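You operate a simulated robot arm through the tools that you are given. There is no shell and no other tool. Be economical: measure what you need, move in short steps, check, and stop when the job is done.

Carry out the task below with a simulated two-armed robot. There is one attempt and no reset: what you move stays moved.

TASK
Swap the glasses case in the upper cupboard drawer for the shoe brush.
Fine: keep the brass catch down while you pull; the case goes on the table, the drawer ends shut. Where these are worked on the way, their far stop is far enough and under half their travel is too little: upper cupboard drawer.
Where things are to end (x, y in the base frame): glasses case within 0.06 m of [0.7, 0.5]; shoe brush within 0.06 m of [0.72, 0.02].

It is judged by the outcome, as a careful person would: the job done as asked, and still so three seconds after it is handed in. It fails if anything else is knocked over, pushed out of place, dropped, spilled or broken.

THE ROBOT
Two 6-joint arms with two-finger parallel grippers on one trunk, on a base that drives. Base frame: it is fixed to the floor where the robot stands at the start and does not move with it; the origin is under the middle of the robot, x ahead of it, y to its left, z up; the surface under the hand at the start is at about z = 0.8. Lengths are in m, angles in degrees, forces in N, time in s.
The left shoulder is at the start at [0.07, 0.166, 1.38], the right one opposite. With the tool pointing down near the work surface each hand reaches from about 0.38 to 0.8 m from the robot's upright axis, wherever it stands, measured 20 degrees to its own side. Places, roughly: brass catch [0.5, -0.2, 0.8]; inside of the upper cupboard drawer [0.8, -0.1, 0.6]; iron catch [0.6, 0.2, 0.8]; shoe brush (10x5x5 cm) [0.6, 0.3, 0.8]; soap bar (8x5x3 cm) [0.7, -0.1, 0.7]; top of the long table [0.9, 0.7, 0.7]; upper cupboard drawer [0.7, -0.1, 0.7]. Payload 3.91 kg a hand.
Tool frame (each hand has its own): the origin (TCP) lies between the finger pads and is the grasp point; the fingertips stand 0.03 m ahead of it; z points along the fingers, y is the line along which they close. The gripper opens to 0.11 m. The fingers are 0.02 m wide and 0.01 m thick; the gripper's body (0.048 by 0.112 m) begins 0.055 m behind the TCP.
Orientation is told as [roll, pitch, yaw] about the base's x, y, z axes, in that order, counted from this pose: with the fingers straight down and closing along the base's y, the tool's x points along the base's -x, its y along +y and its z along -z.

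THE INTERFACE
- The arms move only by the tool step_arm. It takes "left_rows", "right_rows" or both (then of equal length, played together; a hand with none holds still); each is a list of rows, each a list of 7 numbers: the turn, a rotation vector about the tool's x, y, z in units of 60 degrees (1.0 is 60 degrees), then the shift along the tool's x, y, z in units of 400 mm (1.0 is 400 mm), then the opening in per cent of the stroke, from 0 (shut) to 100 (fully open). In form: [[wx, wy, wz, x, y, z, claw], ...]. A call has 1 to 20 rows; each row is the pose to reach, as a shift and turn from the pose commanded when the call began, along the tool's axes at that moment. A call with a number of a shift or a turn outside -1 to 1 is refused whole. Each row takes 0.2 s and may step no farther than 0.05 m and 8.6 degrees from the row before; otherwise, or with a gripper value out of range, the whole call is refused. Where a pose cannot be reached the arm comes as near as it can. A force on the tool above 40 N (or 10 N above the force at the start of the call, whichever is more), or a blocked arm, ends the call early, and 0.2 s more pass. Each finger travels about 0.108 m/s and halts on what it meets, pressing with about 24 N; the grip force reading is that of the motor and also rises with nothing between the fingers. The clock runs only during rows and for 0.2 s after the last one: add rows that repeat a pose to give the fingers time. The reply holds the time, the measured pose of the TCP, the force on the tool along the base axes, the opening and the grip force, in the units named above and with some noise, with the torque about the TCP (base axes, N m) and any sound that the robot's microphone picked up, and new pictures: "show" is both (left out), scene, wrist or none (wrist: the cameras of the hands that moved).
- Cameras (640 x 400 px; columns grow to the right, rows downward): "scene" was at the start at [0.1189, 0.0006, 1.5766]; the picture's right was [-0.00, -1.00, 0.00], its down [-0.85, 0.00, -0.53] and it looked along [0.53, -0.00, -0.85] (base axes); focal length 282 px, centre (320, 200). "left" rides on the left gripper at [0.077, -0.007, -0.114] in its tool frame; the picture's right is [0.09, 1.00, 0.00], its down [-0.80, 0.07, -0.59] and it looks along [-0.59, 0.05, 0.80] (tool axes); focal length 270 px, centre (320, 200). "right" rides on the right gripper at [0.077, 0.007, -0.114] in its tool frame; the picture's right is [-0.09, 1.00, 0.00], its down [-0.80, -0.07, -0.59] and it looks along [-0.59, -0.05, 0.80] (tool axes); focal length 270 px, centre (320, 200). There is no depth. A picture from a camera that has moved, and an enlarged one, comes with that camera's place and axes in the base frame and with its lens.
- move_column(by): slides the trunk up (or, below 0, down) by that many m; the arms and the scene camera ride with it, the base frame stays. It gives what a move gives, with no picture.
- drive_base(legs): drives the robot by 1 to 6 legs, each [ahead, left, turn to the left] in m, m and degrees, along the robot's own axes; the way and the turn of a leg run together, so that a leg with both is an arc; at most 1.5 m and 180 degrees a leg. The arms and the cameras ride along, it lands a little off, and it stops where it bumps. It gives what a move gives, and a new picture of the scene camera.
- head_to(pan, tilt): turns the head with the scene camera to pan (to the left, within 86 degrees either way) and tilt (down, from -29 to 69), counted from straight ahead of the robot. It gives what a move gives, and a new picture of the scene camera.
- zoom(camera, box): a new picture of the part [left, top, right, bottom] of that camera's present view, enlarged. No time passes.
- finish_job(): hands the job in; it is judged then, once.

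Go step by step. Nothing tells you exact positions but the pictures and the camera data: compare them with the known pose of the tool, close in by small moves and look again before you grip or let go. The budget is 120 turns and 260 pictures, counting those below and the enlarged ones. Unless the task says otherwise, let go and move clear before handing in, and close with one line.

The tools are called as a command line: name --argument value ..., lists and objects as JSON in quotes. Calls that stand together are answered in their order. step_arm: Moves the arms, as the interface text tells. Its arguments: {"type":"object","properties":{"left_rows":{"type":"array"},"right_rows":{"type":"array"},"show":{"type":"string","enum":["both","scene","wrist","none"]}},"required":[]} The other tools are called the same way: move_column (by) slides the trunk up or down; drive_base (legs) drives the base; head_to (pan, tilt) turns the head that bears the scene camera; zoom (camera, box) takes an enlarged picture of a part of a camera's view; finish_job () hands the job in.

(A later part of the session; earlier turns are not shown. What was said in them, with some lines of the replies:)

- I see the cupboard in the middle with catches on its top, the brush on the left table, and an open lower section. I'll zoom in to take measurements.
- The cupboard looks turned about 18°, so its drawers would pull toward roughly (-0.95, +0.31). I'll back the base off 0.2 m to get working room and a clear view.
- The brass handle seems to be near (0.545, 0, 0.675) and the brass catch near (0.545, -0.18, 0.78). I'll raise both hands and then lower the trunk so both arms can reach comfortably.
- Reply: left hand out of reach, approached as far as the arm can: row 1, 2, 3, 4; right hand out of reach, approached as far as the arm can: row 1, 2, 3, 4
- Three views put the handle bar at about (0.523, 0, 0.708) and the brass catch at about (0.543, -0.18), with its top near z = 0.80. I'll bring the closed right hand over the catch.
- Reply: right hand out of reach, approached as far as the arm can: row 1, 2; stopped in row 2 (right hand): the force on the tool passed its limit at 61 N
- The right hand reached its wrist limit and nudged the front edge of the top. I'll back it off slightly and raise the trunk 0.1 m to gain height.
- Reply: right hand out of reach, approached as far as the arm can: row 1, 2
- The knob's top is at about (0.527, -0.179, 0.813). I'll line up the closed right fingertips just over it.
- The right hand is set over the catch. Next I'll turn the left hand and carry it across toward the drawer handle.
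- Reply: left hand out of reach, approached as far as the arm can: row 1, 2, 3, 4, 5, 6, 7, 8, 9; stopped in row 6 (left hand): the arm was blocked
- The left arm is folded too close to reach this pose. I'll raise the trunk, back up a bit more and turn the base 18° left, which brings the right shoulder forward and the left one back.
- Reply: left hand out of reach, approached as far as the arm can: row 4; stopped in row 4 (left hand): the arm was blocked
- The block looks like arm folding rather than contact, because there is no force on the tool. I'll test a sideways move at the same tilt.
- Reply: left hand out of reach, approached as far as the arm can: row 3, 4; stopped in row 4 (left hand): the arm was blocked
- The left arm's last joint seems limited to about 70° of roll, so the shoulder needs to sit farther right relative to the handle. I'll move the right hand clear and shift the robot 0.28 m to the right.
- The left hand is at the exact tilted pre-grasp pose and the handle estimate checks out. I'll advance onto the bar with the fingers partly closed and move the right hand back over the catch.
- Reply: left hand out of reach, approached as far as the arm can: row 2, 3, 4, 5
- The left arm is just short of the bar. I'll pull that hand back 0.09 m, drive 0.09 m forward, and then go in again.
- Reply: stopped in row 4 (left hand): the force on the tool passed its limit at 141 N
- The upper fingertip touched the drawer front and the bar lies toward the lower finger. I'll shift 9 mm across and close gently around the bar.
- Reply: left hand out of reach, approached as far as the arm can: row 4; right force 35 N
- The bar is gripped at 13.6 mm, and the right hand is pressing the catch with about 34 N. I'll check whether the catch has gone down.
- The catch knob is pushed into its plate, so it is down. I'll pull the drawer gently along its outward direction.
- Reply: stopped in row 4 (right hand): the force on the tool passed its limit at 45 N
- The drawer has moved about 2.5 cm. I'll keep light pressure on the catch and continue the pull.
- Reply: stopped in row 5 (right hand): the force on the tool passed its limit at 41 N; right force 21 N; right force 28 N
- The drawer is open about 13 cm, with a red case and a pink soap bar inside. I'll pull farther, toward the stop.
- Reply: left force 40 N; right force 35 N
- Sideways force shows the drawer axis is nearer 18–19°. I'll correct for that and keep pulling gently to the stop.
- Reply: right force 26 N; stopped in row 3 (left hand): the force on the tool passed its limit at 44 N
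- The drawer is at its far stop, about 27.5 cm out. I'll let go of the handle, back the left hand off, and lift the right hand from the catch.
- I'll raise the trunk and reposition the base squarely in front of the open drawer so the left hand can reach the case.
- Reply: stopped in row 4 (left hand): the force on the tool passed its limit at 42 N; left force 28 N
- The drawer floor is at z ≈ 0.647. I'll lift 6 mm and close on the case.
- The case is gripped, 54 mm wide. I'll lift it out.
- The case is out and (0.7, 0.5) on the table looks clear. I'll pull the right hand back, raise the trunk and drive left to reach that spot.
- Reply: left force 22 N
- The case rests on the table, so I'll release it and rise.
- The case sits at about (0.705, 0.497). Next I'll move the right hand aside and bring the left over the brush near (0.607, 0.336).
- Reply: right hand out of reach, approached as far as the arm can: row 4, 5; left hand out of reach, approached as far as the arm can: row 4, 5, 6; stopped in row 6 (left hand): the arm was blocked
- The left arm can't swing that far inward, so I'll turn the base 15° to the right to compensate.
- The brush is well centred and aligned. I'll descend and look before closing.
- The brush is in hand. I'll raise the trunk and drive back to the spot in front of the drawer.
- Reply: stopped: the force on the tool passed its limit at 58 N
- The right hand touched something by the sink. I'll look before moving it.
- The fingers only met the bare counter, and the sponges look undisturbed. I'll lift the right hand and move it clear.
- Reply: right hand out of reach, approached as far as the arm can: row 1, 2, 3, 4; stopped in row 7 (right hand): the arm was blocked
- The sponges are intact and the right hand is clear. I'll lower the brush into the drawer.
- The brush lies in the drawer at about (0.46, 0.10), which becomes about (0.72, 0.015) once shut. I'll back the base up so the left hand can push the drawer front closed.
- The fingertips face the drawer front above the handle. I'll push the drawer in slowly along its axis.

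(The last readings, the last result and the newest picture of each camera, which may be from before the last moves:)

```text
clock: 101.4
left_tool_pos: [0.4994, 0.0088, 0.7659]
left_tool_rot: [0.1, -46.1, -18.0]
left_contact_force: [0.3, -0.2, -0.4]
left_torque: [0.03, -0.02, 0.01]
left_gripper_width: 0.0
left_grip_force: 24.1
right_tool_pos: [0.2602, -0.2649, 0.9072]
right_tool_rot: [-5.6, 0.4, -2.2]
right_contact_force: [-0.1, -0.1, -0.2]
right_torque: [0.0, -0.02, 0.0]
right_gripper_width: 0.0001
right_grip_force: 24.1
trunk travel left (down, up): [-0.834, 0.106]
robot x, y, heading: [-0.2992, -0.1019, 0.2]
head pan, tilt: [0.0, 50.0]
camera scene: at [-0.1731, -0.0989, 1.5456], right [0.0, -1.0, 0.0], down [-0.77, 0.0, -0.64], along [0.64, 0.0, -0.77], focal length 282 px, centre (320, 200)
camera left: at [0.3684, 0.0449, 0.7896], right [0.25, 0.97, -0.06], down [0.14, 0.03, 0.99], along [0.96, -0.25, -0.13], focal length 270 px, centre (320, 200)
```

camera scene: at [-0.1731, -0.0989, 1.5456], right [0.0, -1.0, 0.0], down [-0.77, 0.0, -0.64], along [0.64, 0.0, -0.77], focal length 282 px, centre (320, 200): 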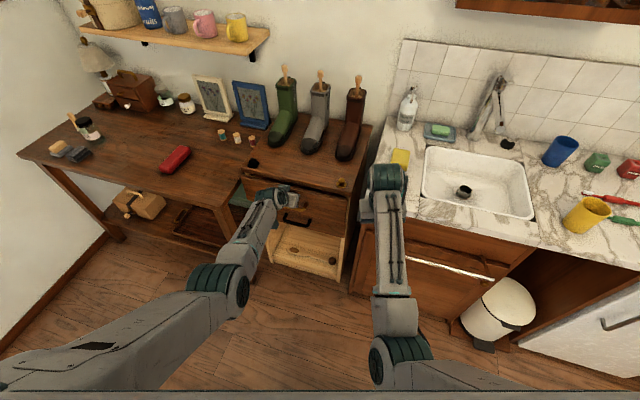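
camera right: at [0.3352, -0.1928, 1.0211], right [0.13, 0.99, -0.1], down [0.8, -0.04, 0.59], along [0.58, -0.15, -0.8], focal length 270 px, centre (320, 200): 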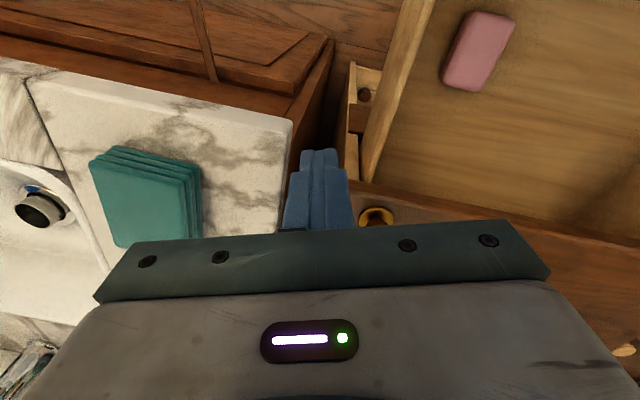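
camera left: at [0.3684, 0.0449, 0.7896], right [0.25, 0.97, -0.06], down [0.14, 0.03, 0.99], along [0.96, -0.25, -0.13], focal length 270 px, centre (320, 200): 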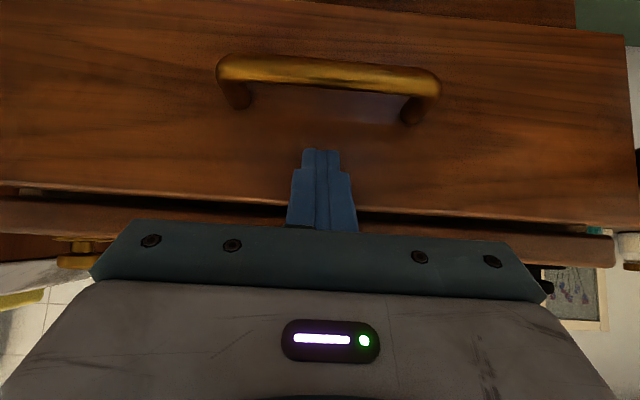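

step_arm --left_rows '[[0, 0, 0, -0.014, 0, 0.0145, 0], [0, 0, 0, -0.028, 0, 0.029, 0], [0, 0, 0, -0.042, 0, 0.0435, 0], [0, 0, 0, -0.056, 0, 0.058, 0], [0, 0, 0, -0.07, 0, 0.0725, 0], [0, 0, 0, -0.084, 0, 0.087, 0], [0, 0, 0, -0.095, 0, 0.0985, 0]]'

```text
clock: 103.0
left_tool_pos: [0.528, 0.0045, 0.7679]
left_tool_rot: [0.2, -46.1, -18.0]
left_contact_force: [0.3, -0.7, 0.2]
left_torque: [0.01, 0.0, 0.01]
left_gripper_width: 0.0004
left_grip_force: 23.6
left hand out of reach, approached as far as the arm can: row 4, 5, 6, 7
right_tool_pos: [0.2609, -0.2655, 0.9069]
right_tool_rot: [-5.6, 0.4, -2.2]
right_contact_force: [-1.1, 0.3, 0.3]
right_torque: [0.02, -0.04, 0.04]
right_gripper_width: 0.0001
right_grip_force: 23.8
trunk travel left (down, up): [-0.834, 0.106]
robot x, y, heading: [-0.3011, -0.1013, -0.3]
head pan, tilt: [0.0, 50.0]
camera scene: at [-0.1738, -0.0987, 1.5457], right [0.0, -1.0, 0.0], down [-0.77, 0.0, -0.64], along [0.64, 0.0, -0.77], focal length 282 px, centre (320, 200)
camera left: at [0.3956, 0.0401, 0.7923], right [0.25, 0.97, -0.06], down [0.14, 0.03, 0.99], along [0.96, -0.25, -0.13], focal length 270 px, centre (320, 200)
```

scene: 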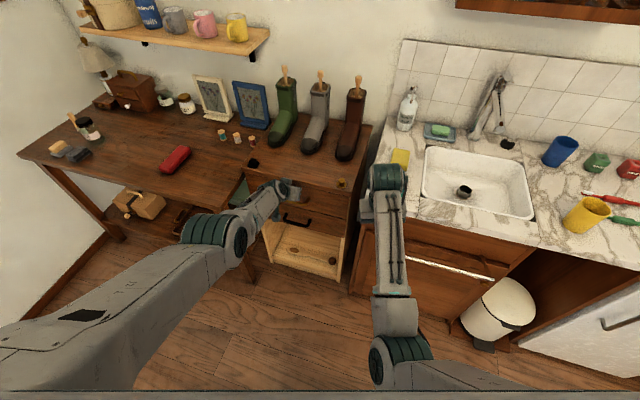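
left: 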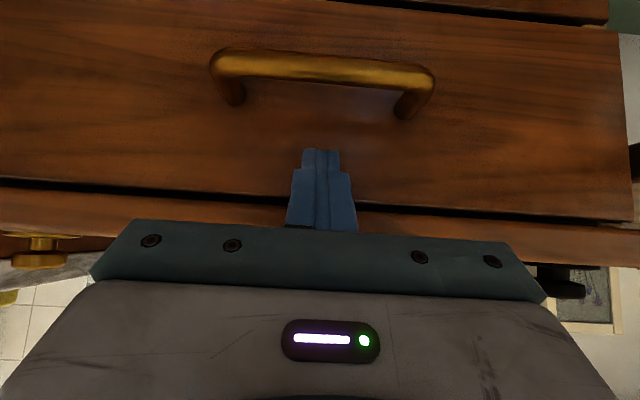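

I'm at the reach limit with the drawer almost shut. I'll pull the hand back, drive 6 cm closer, and finish the push with the arm.

step_arm --left_rows '[[0, 0, 0, 0.069, 0, -0.072, 0], [0, 0, 0, 0.1384, 0, -0.1443, 0], [0, 0, 0, 0.1384, 0, -0.1443, 0]]' --show "none"

drive_base --legs '[[0.057, -0.0185, 0]]'

zoom --camera "scene" --box '[220, 150, 380, 270]'

```text
clock: 103.8
left_tool_pos: [0.4517, 0.0294, 0.767]
left_tool_rot: [0.2, -46.0, -18.0]
left_contact_force: [0.7, 0.4, -0.6]
left_torque: [-0.03, -0.01, -0.01]
left_gripper_width: 0.0
left_grip_force: 24.2
right_tool_pos: [0.2602, -0.2644, 0.9067]
right_tool_rot: [-5.6, 0.4, -2.2]
right_contact_force: [0.6, 0.3, -0.6]
right_torque: [-0.02, 0.01, 0.03]
right_gripper_width: 0.0
right_grip_force: 23.7
trunk travel left (down, up): [-0.834, 0.106]
robot x, y, heading: [-0.3024, -0.0978, -0.4]
head pan, tilt: [0.0, 50.0]
```

```text
clock: 104.8
left_tool_pos: [0.5054, 0.0122, 0.7702]
left_tool_rot: [0.2, -46.4, -17.9]
left_contact_force: [-0.1, -0.1, 0.2]
left_torque: [-0.02, -0.03, 0.0]
left_gripper_width: 0.0
left_grip_force: 24.6
right_tool_pos: [0.3135, -0.2824, 0.9097]
right_tool_rot: [-5.7, 0.2, -2.2]
right_contact_force: [-0.7, 0.9, 0.0]
right_torque: [0.0, -0.05, 0.01]
right_gripper_width: 0.0
right_grip_force: 24.0
trunk travel left (down, up): [-0.834, 0.106]
robot x, y, heading: [-0.2456, -0.1186, -0.2]
head pan, tilt: [0.0, 50.0]
camera scene: at [-0.1231, -0.1157, 1.5463], right [0.0, -1.0, 0.0], down [-0.76, 0.0, -0.65], along [0.65, 0.0, -0.76], focal length 282 px, centre (320, 200)
```

scene: 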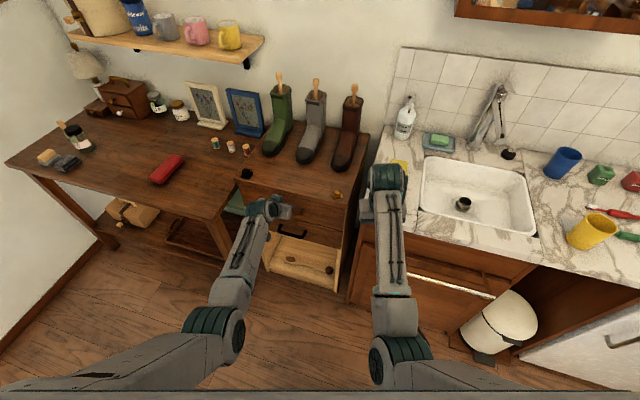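

```text
3.33 times, centred on (300, 210) of scene
camera zoom: at [-0.1231, -0.1157, 1.5463], right [0.0, -1.0, 0.0], down [-0.76, 0.0, -0.65], along [0.65, 0.0, -0.76], focal length 940 px, centre (387, 167)
```

zoom: 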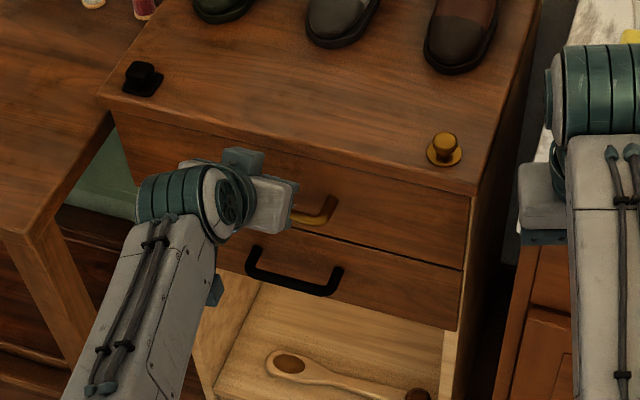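

step_arm --left_rows '[[0, 0, 0, -0.014, 0, 0.0145, 0], [0, 0, 0, -0.028, 0, 0.029, 0], [0, 0, 0, -0.038, 0, 0.04, 0], [0, 0, 0, -0.048, 0, 0.05, 0], [0, 0, 0, -0.058, 0, 0.06, 0], [0, 0, 0, -0.068, 0, 0.07, 0], [0, 0, 0, -0.078, 0, 0.08, 0], [0, 0, 0, -0.086, 0, 0.09, 0]]' --show "wrist"

```text
clock: 106.1
left_tool_pos: [0.5323, 0.0035, 0.7651]
left_tool_rot: [0.1, -45.5, -17.9]
left_contact_force: [-1.3, 0.3, 0.2]
left_torque: [-0.05, -0.12, 0.0]
left_gripper_width: 0.0003
left_grip_force: 23.9
right_tool_pos: [0.3113, -0.2826, 0.9114]
right_tool_rot: [-5.7, 0.1, -2.2]
right_contact_force: [-1.4, 0.0, 0.7]
right_torque: [0.01, -0.05, -0.02]
right_gripper_width: 0.0
right_grip_force: 23.8
trunk travel left (down, up): [-0.834, 0.106]
robot x, y, heading: [-0.2479, -0.1184, -0.5]
head pan, tilt: [0.0, 50.0]
stopped in row 6 (left hand): the force on the tool passed its limit at 44 N (the readings are from after the stop); the commanded pose is now the measured one
camera left: at [0.4009, 0.0387, 0.7906], right [0.25, 0.97, -0.06], down [0.15, 0.02, 0.99], along [0.96, -0.25, -0.14], focal length 270 px, centre (320, 200)
```

left: 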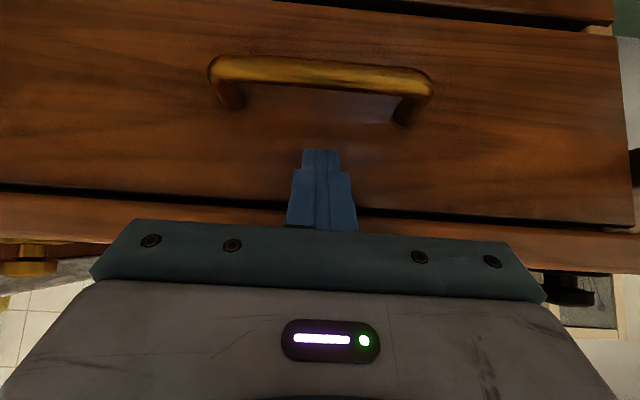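

The force rose sharply, which suggests the drawer is shut. I'll pull back and check from the scene camera.

step_arm --left_rows '[[0, 0, 0, 0.069, 0, -0.072, 0], [0, 0, 0, 0.138, 0, -0.144, 0], [0, 0, 0, 0.2, 0.1, -0.23, 0], [0, 0, 0, 0.2, 0.2, -0.28, 0], [0, 0, 0, 0.2, 0.3, -0.3, 0], [0, 0, 0, 0.2, 0.3, -0.3, 0]]'

zoom --camera "scene" --box '[220, 150, 380, 270]'

```text
refused: row 3 steps farther than a row can; nothing moved
```

```text
3.33 times, centred on (300, 210) of scene
camera zoom: at [-0.1259, -0.1166, 1.5467], right [0.0, -1.0, 0.0], down [-0.76, 0.0, -0.65], along [0.65, 0.0, -0.76], focal length 940 px, centre (387, 167)
```

zoom: 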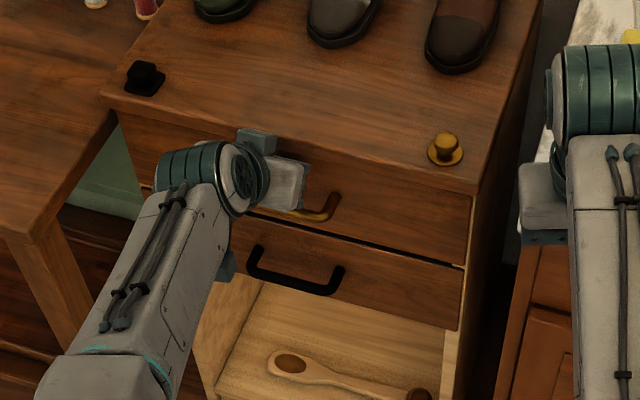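

step_arm --left_rows '[[0, 0, 0, 0.069, 0, -0.072, 0], [0, 0, 0, 0.138, 0, -0.144, 0], [0, 0, 0, 0.17, 0.08, -0.2, 0], [0, 0, 0, 0.18, 0.17, -0.24, 0], [0, 0, 0, 0.18, 0.27, -0.26, 0], [0, 0, 0, 0.18, 0.37, -0.26, 0], [0, 0, 0, 0.18, 0.37, -0.26, 0]]'

zoom --camera "scene" --box '[220, 150, 380, 270]'

```text
clock: 107.7
left_tool_pos: [0.4646, 0.1822, 0.7834]
left_tool_rot: [0.1, -45.4, -18.0]
left_contact_force: [0.5, -1.3, 0.3]
left_torque: [0.04, -0.02, -0.01]
left_gripper_width: 0.0001
left_grip_force: 23.7
right_tool_pos: [0.3156, -0.2832, 0.9082]
right_tool_rot: [-5.5, 0.4, -2.2]
right_contact_force: [0.5, -0.2, 0.1]
right_torque: [0.03, -0.03, 0.01]
right_gripper_width: 0.0002
right_grip_force: 24.0
trunk travel left (down, up): [-0.834, 0.106]
robot x, y, heading: [-0.2466, -0.1157, -0.0]
head pan, tilt: [0.0, 50.0]
camera scene: at [-0.1192, -0.1176, 1.5458], right [0.0, -1.0, 0.0], down [-0.77, 0.0, -0.64], along [0.64, 0.0, -0.77], focal length 282 px, centre (320, 200)
camera left: at [0.3321, 0.2177, 0.8102], right [0.25, 0.97, -0.06], down [0.15, 0.02, 0.99], along [0.96, -0.25, -0.14], focal length 270 px, centre (320, 200)
```

scene: 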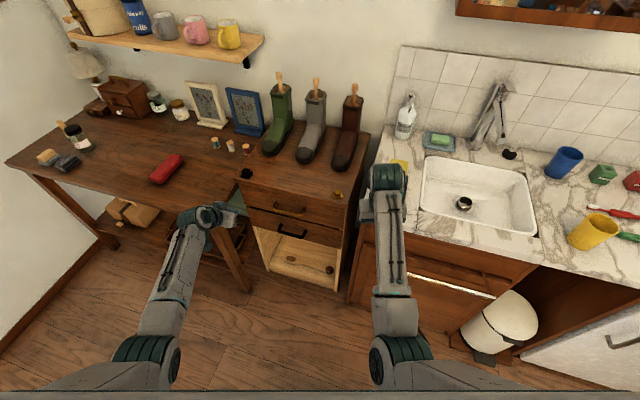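
left: 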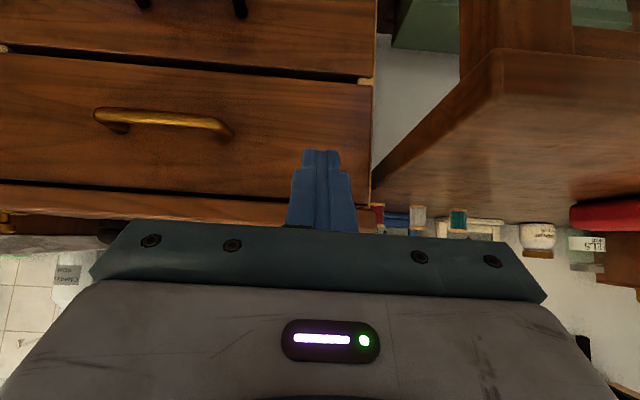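

```text
3.33 times, centred on (300, 210) of scene
camera zoom: at [-0.1192, -0.1176, 1.5458], right [0.0, -1.0, 0.0], down [-0.77, 0.0, -0.64], along [0.64, 0.0, -0.77], focal length 940 px, centre (387, 167)
```

zoom: 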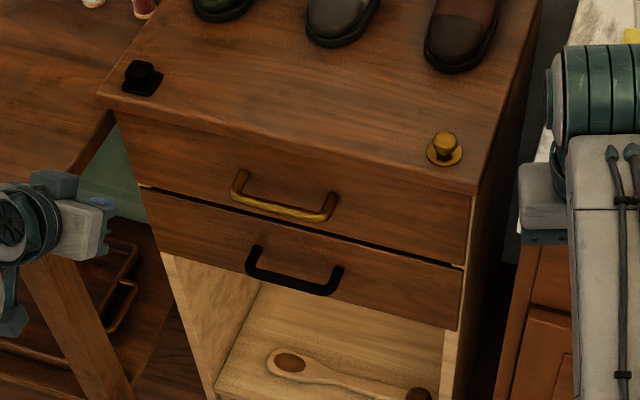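

zoom --camera "scene" --box '[240, 170, 350, 240]'

zoom --camera "left" --box '[0, 20, 400, 240]'

```text
5.71 times, centred on (295, 205) of scene
camera zoom: at [-0.1192, -0.1176, 1.5458], right [0.0, -1.0, 0.0], down [-0.77, 0.0, -0.64], along [0.64, 0.0, -0.77], focal length 1612 px, centre (463, 171)
```

zoom: 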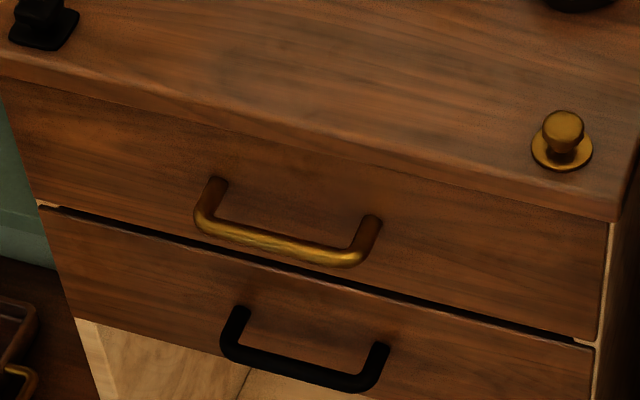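

```text
1.60 times, centred on (200, 130) of left
camera zoom: at [0.3321, 0.2177, 0.8102], right [0.25, 0.97, -0.06], down [0.15, 0.02, 0.99], along [0.96, -0.25, -0.14], focal length 432 px, centre (512, 312)
```

zoom: 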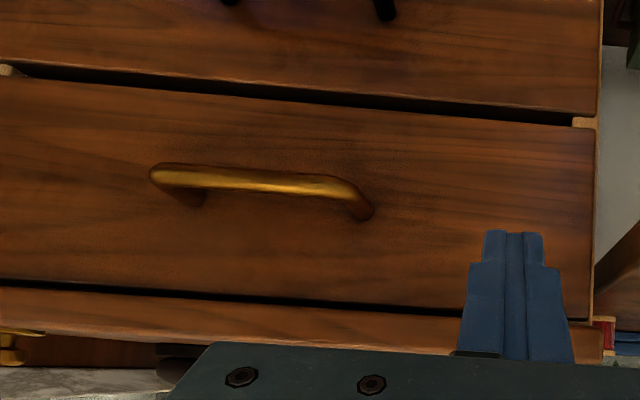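

The upper drawer is shut and flush, the catch is back up, and the case is on the table. I'll back the robot a little so both hands are clear, then hand in.

drive_base --legs '[[-0.1, 0, 0]]'

```text
clock: 108.9
left_tool_pos: [0.3656, 0.1823, 0.7836]
left_tool_rot: [0.0, -45.3, -17.9]
left_contact_force: [0.5, 0.1, 0.5]
left_torque: [0.02, 0.02, 0.0]
left_gripper_width: 0.0001
left_grip_force: 24.0
right_tool_pos: [0.2165, -0.2829, 0.9063]
right_tool_rot: [-5.7, 0.5, -2.2]
right_contact_force: [0.5, -0.2, 0.2]
right_torque: [0.01, 0.0, 0.0]
right_gripper_width: 0.0001
right_grip_force: 24.1
trunk travel left (down, up): [-0.834, 0.106]
robot x, y, heading: [-0.3432, -0.1177, -0.5]
head pan, tilt: [0.0, 50.0]
camera scene: at [-0.2167, -0.1164, 1.5456], right [0.0, -1.0, 0.0], down [-0.77, 0.0, -0.64], along [0.64, 0.0, -0.77], focal length 282 px, centre (320, 200)
```

scene: 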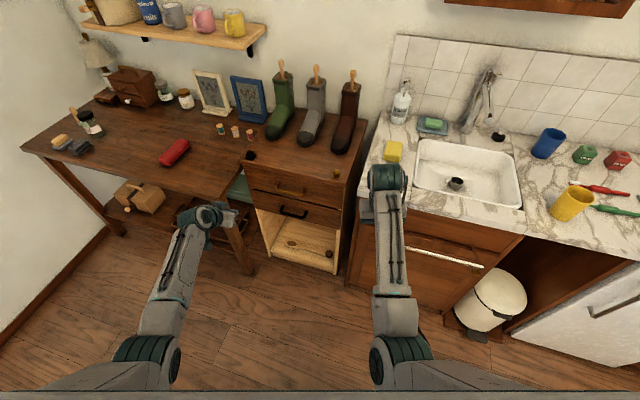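

Everything is in place and both hands are clear, so I'm handing the job in.

finish_job

```text
The job is handed in.
```

I swapped the two and handed the job in: the glasses case is on the table at about (0.70, 0.50) and the shoe brush is in the upper drawer at about (0.72, 0.015). I kept the brass catch down through the whole pull, and the drawer looks fully shut and flush.
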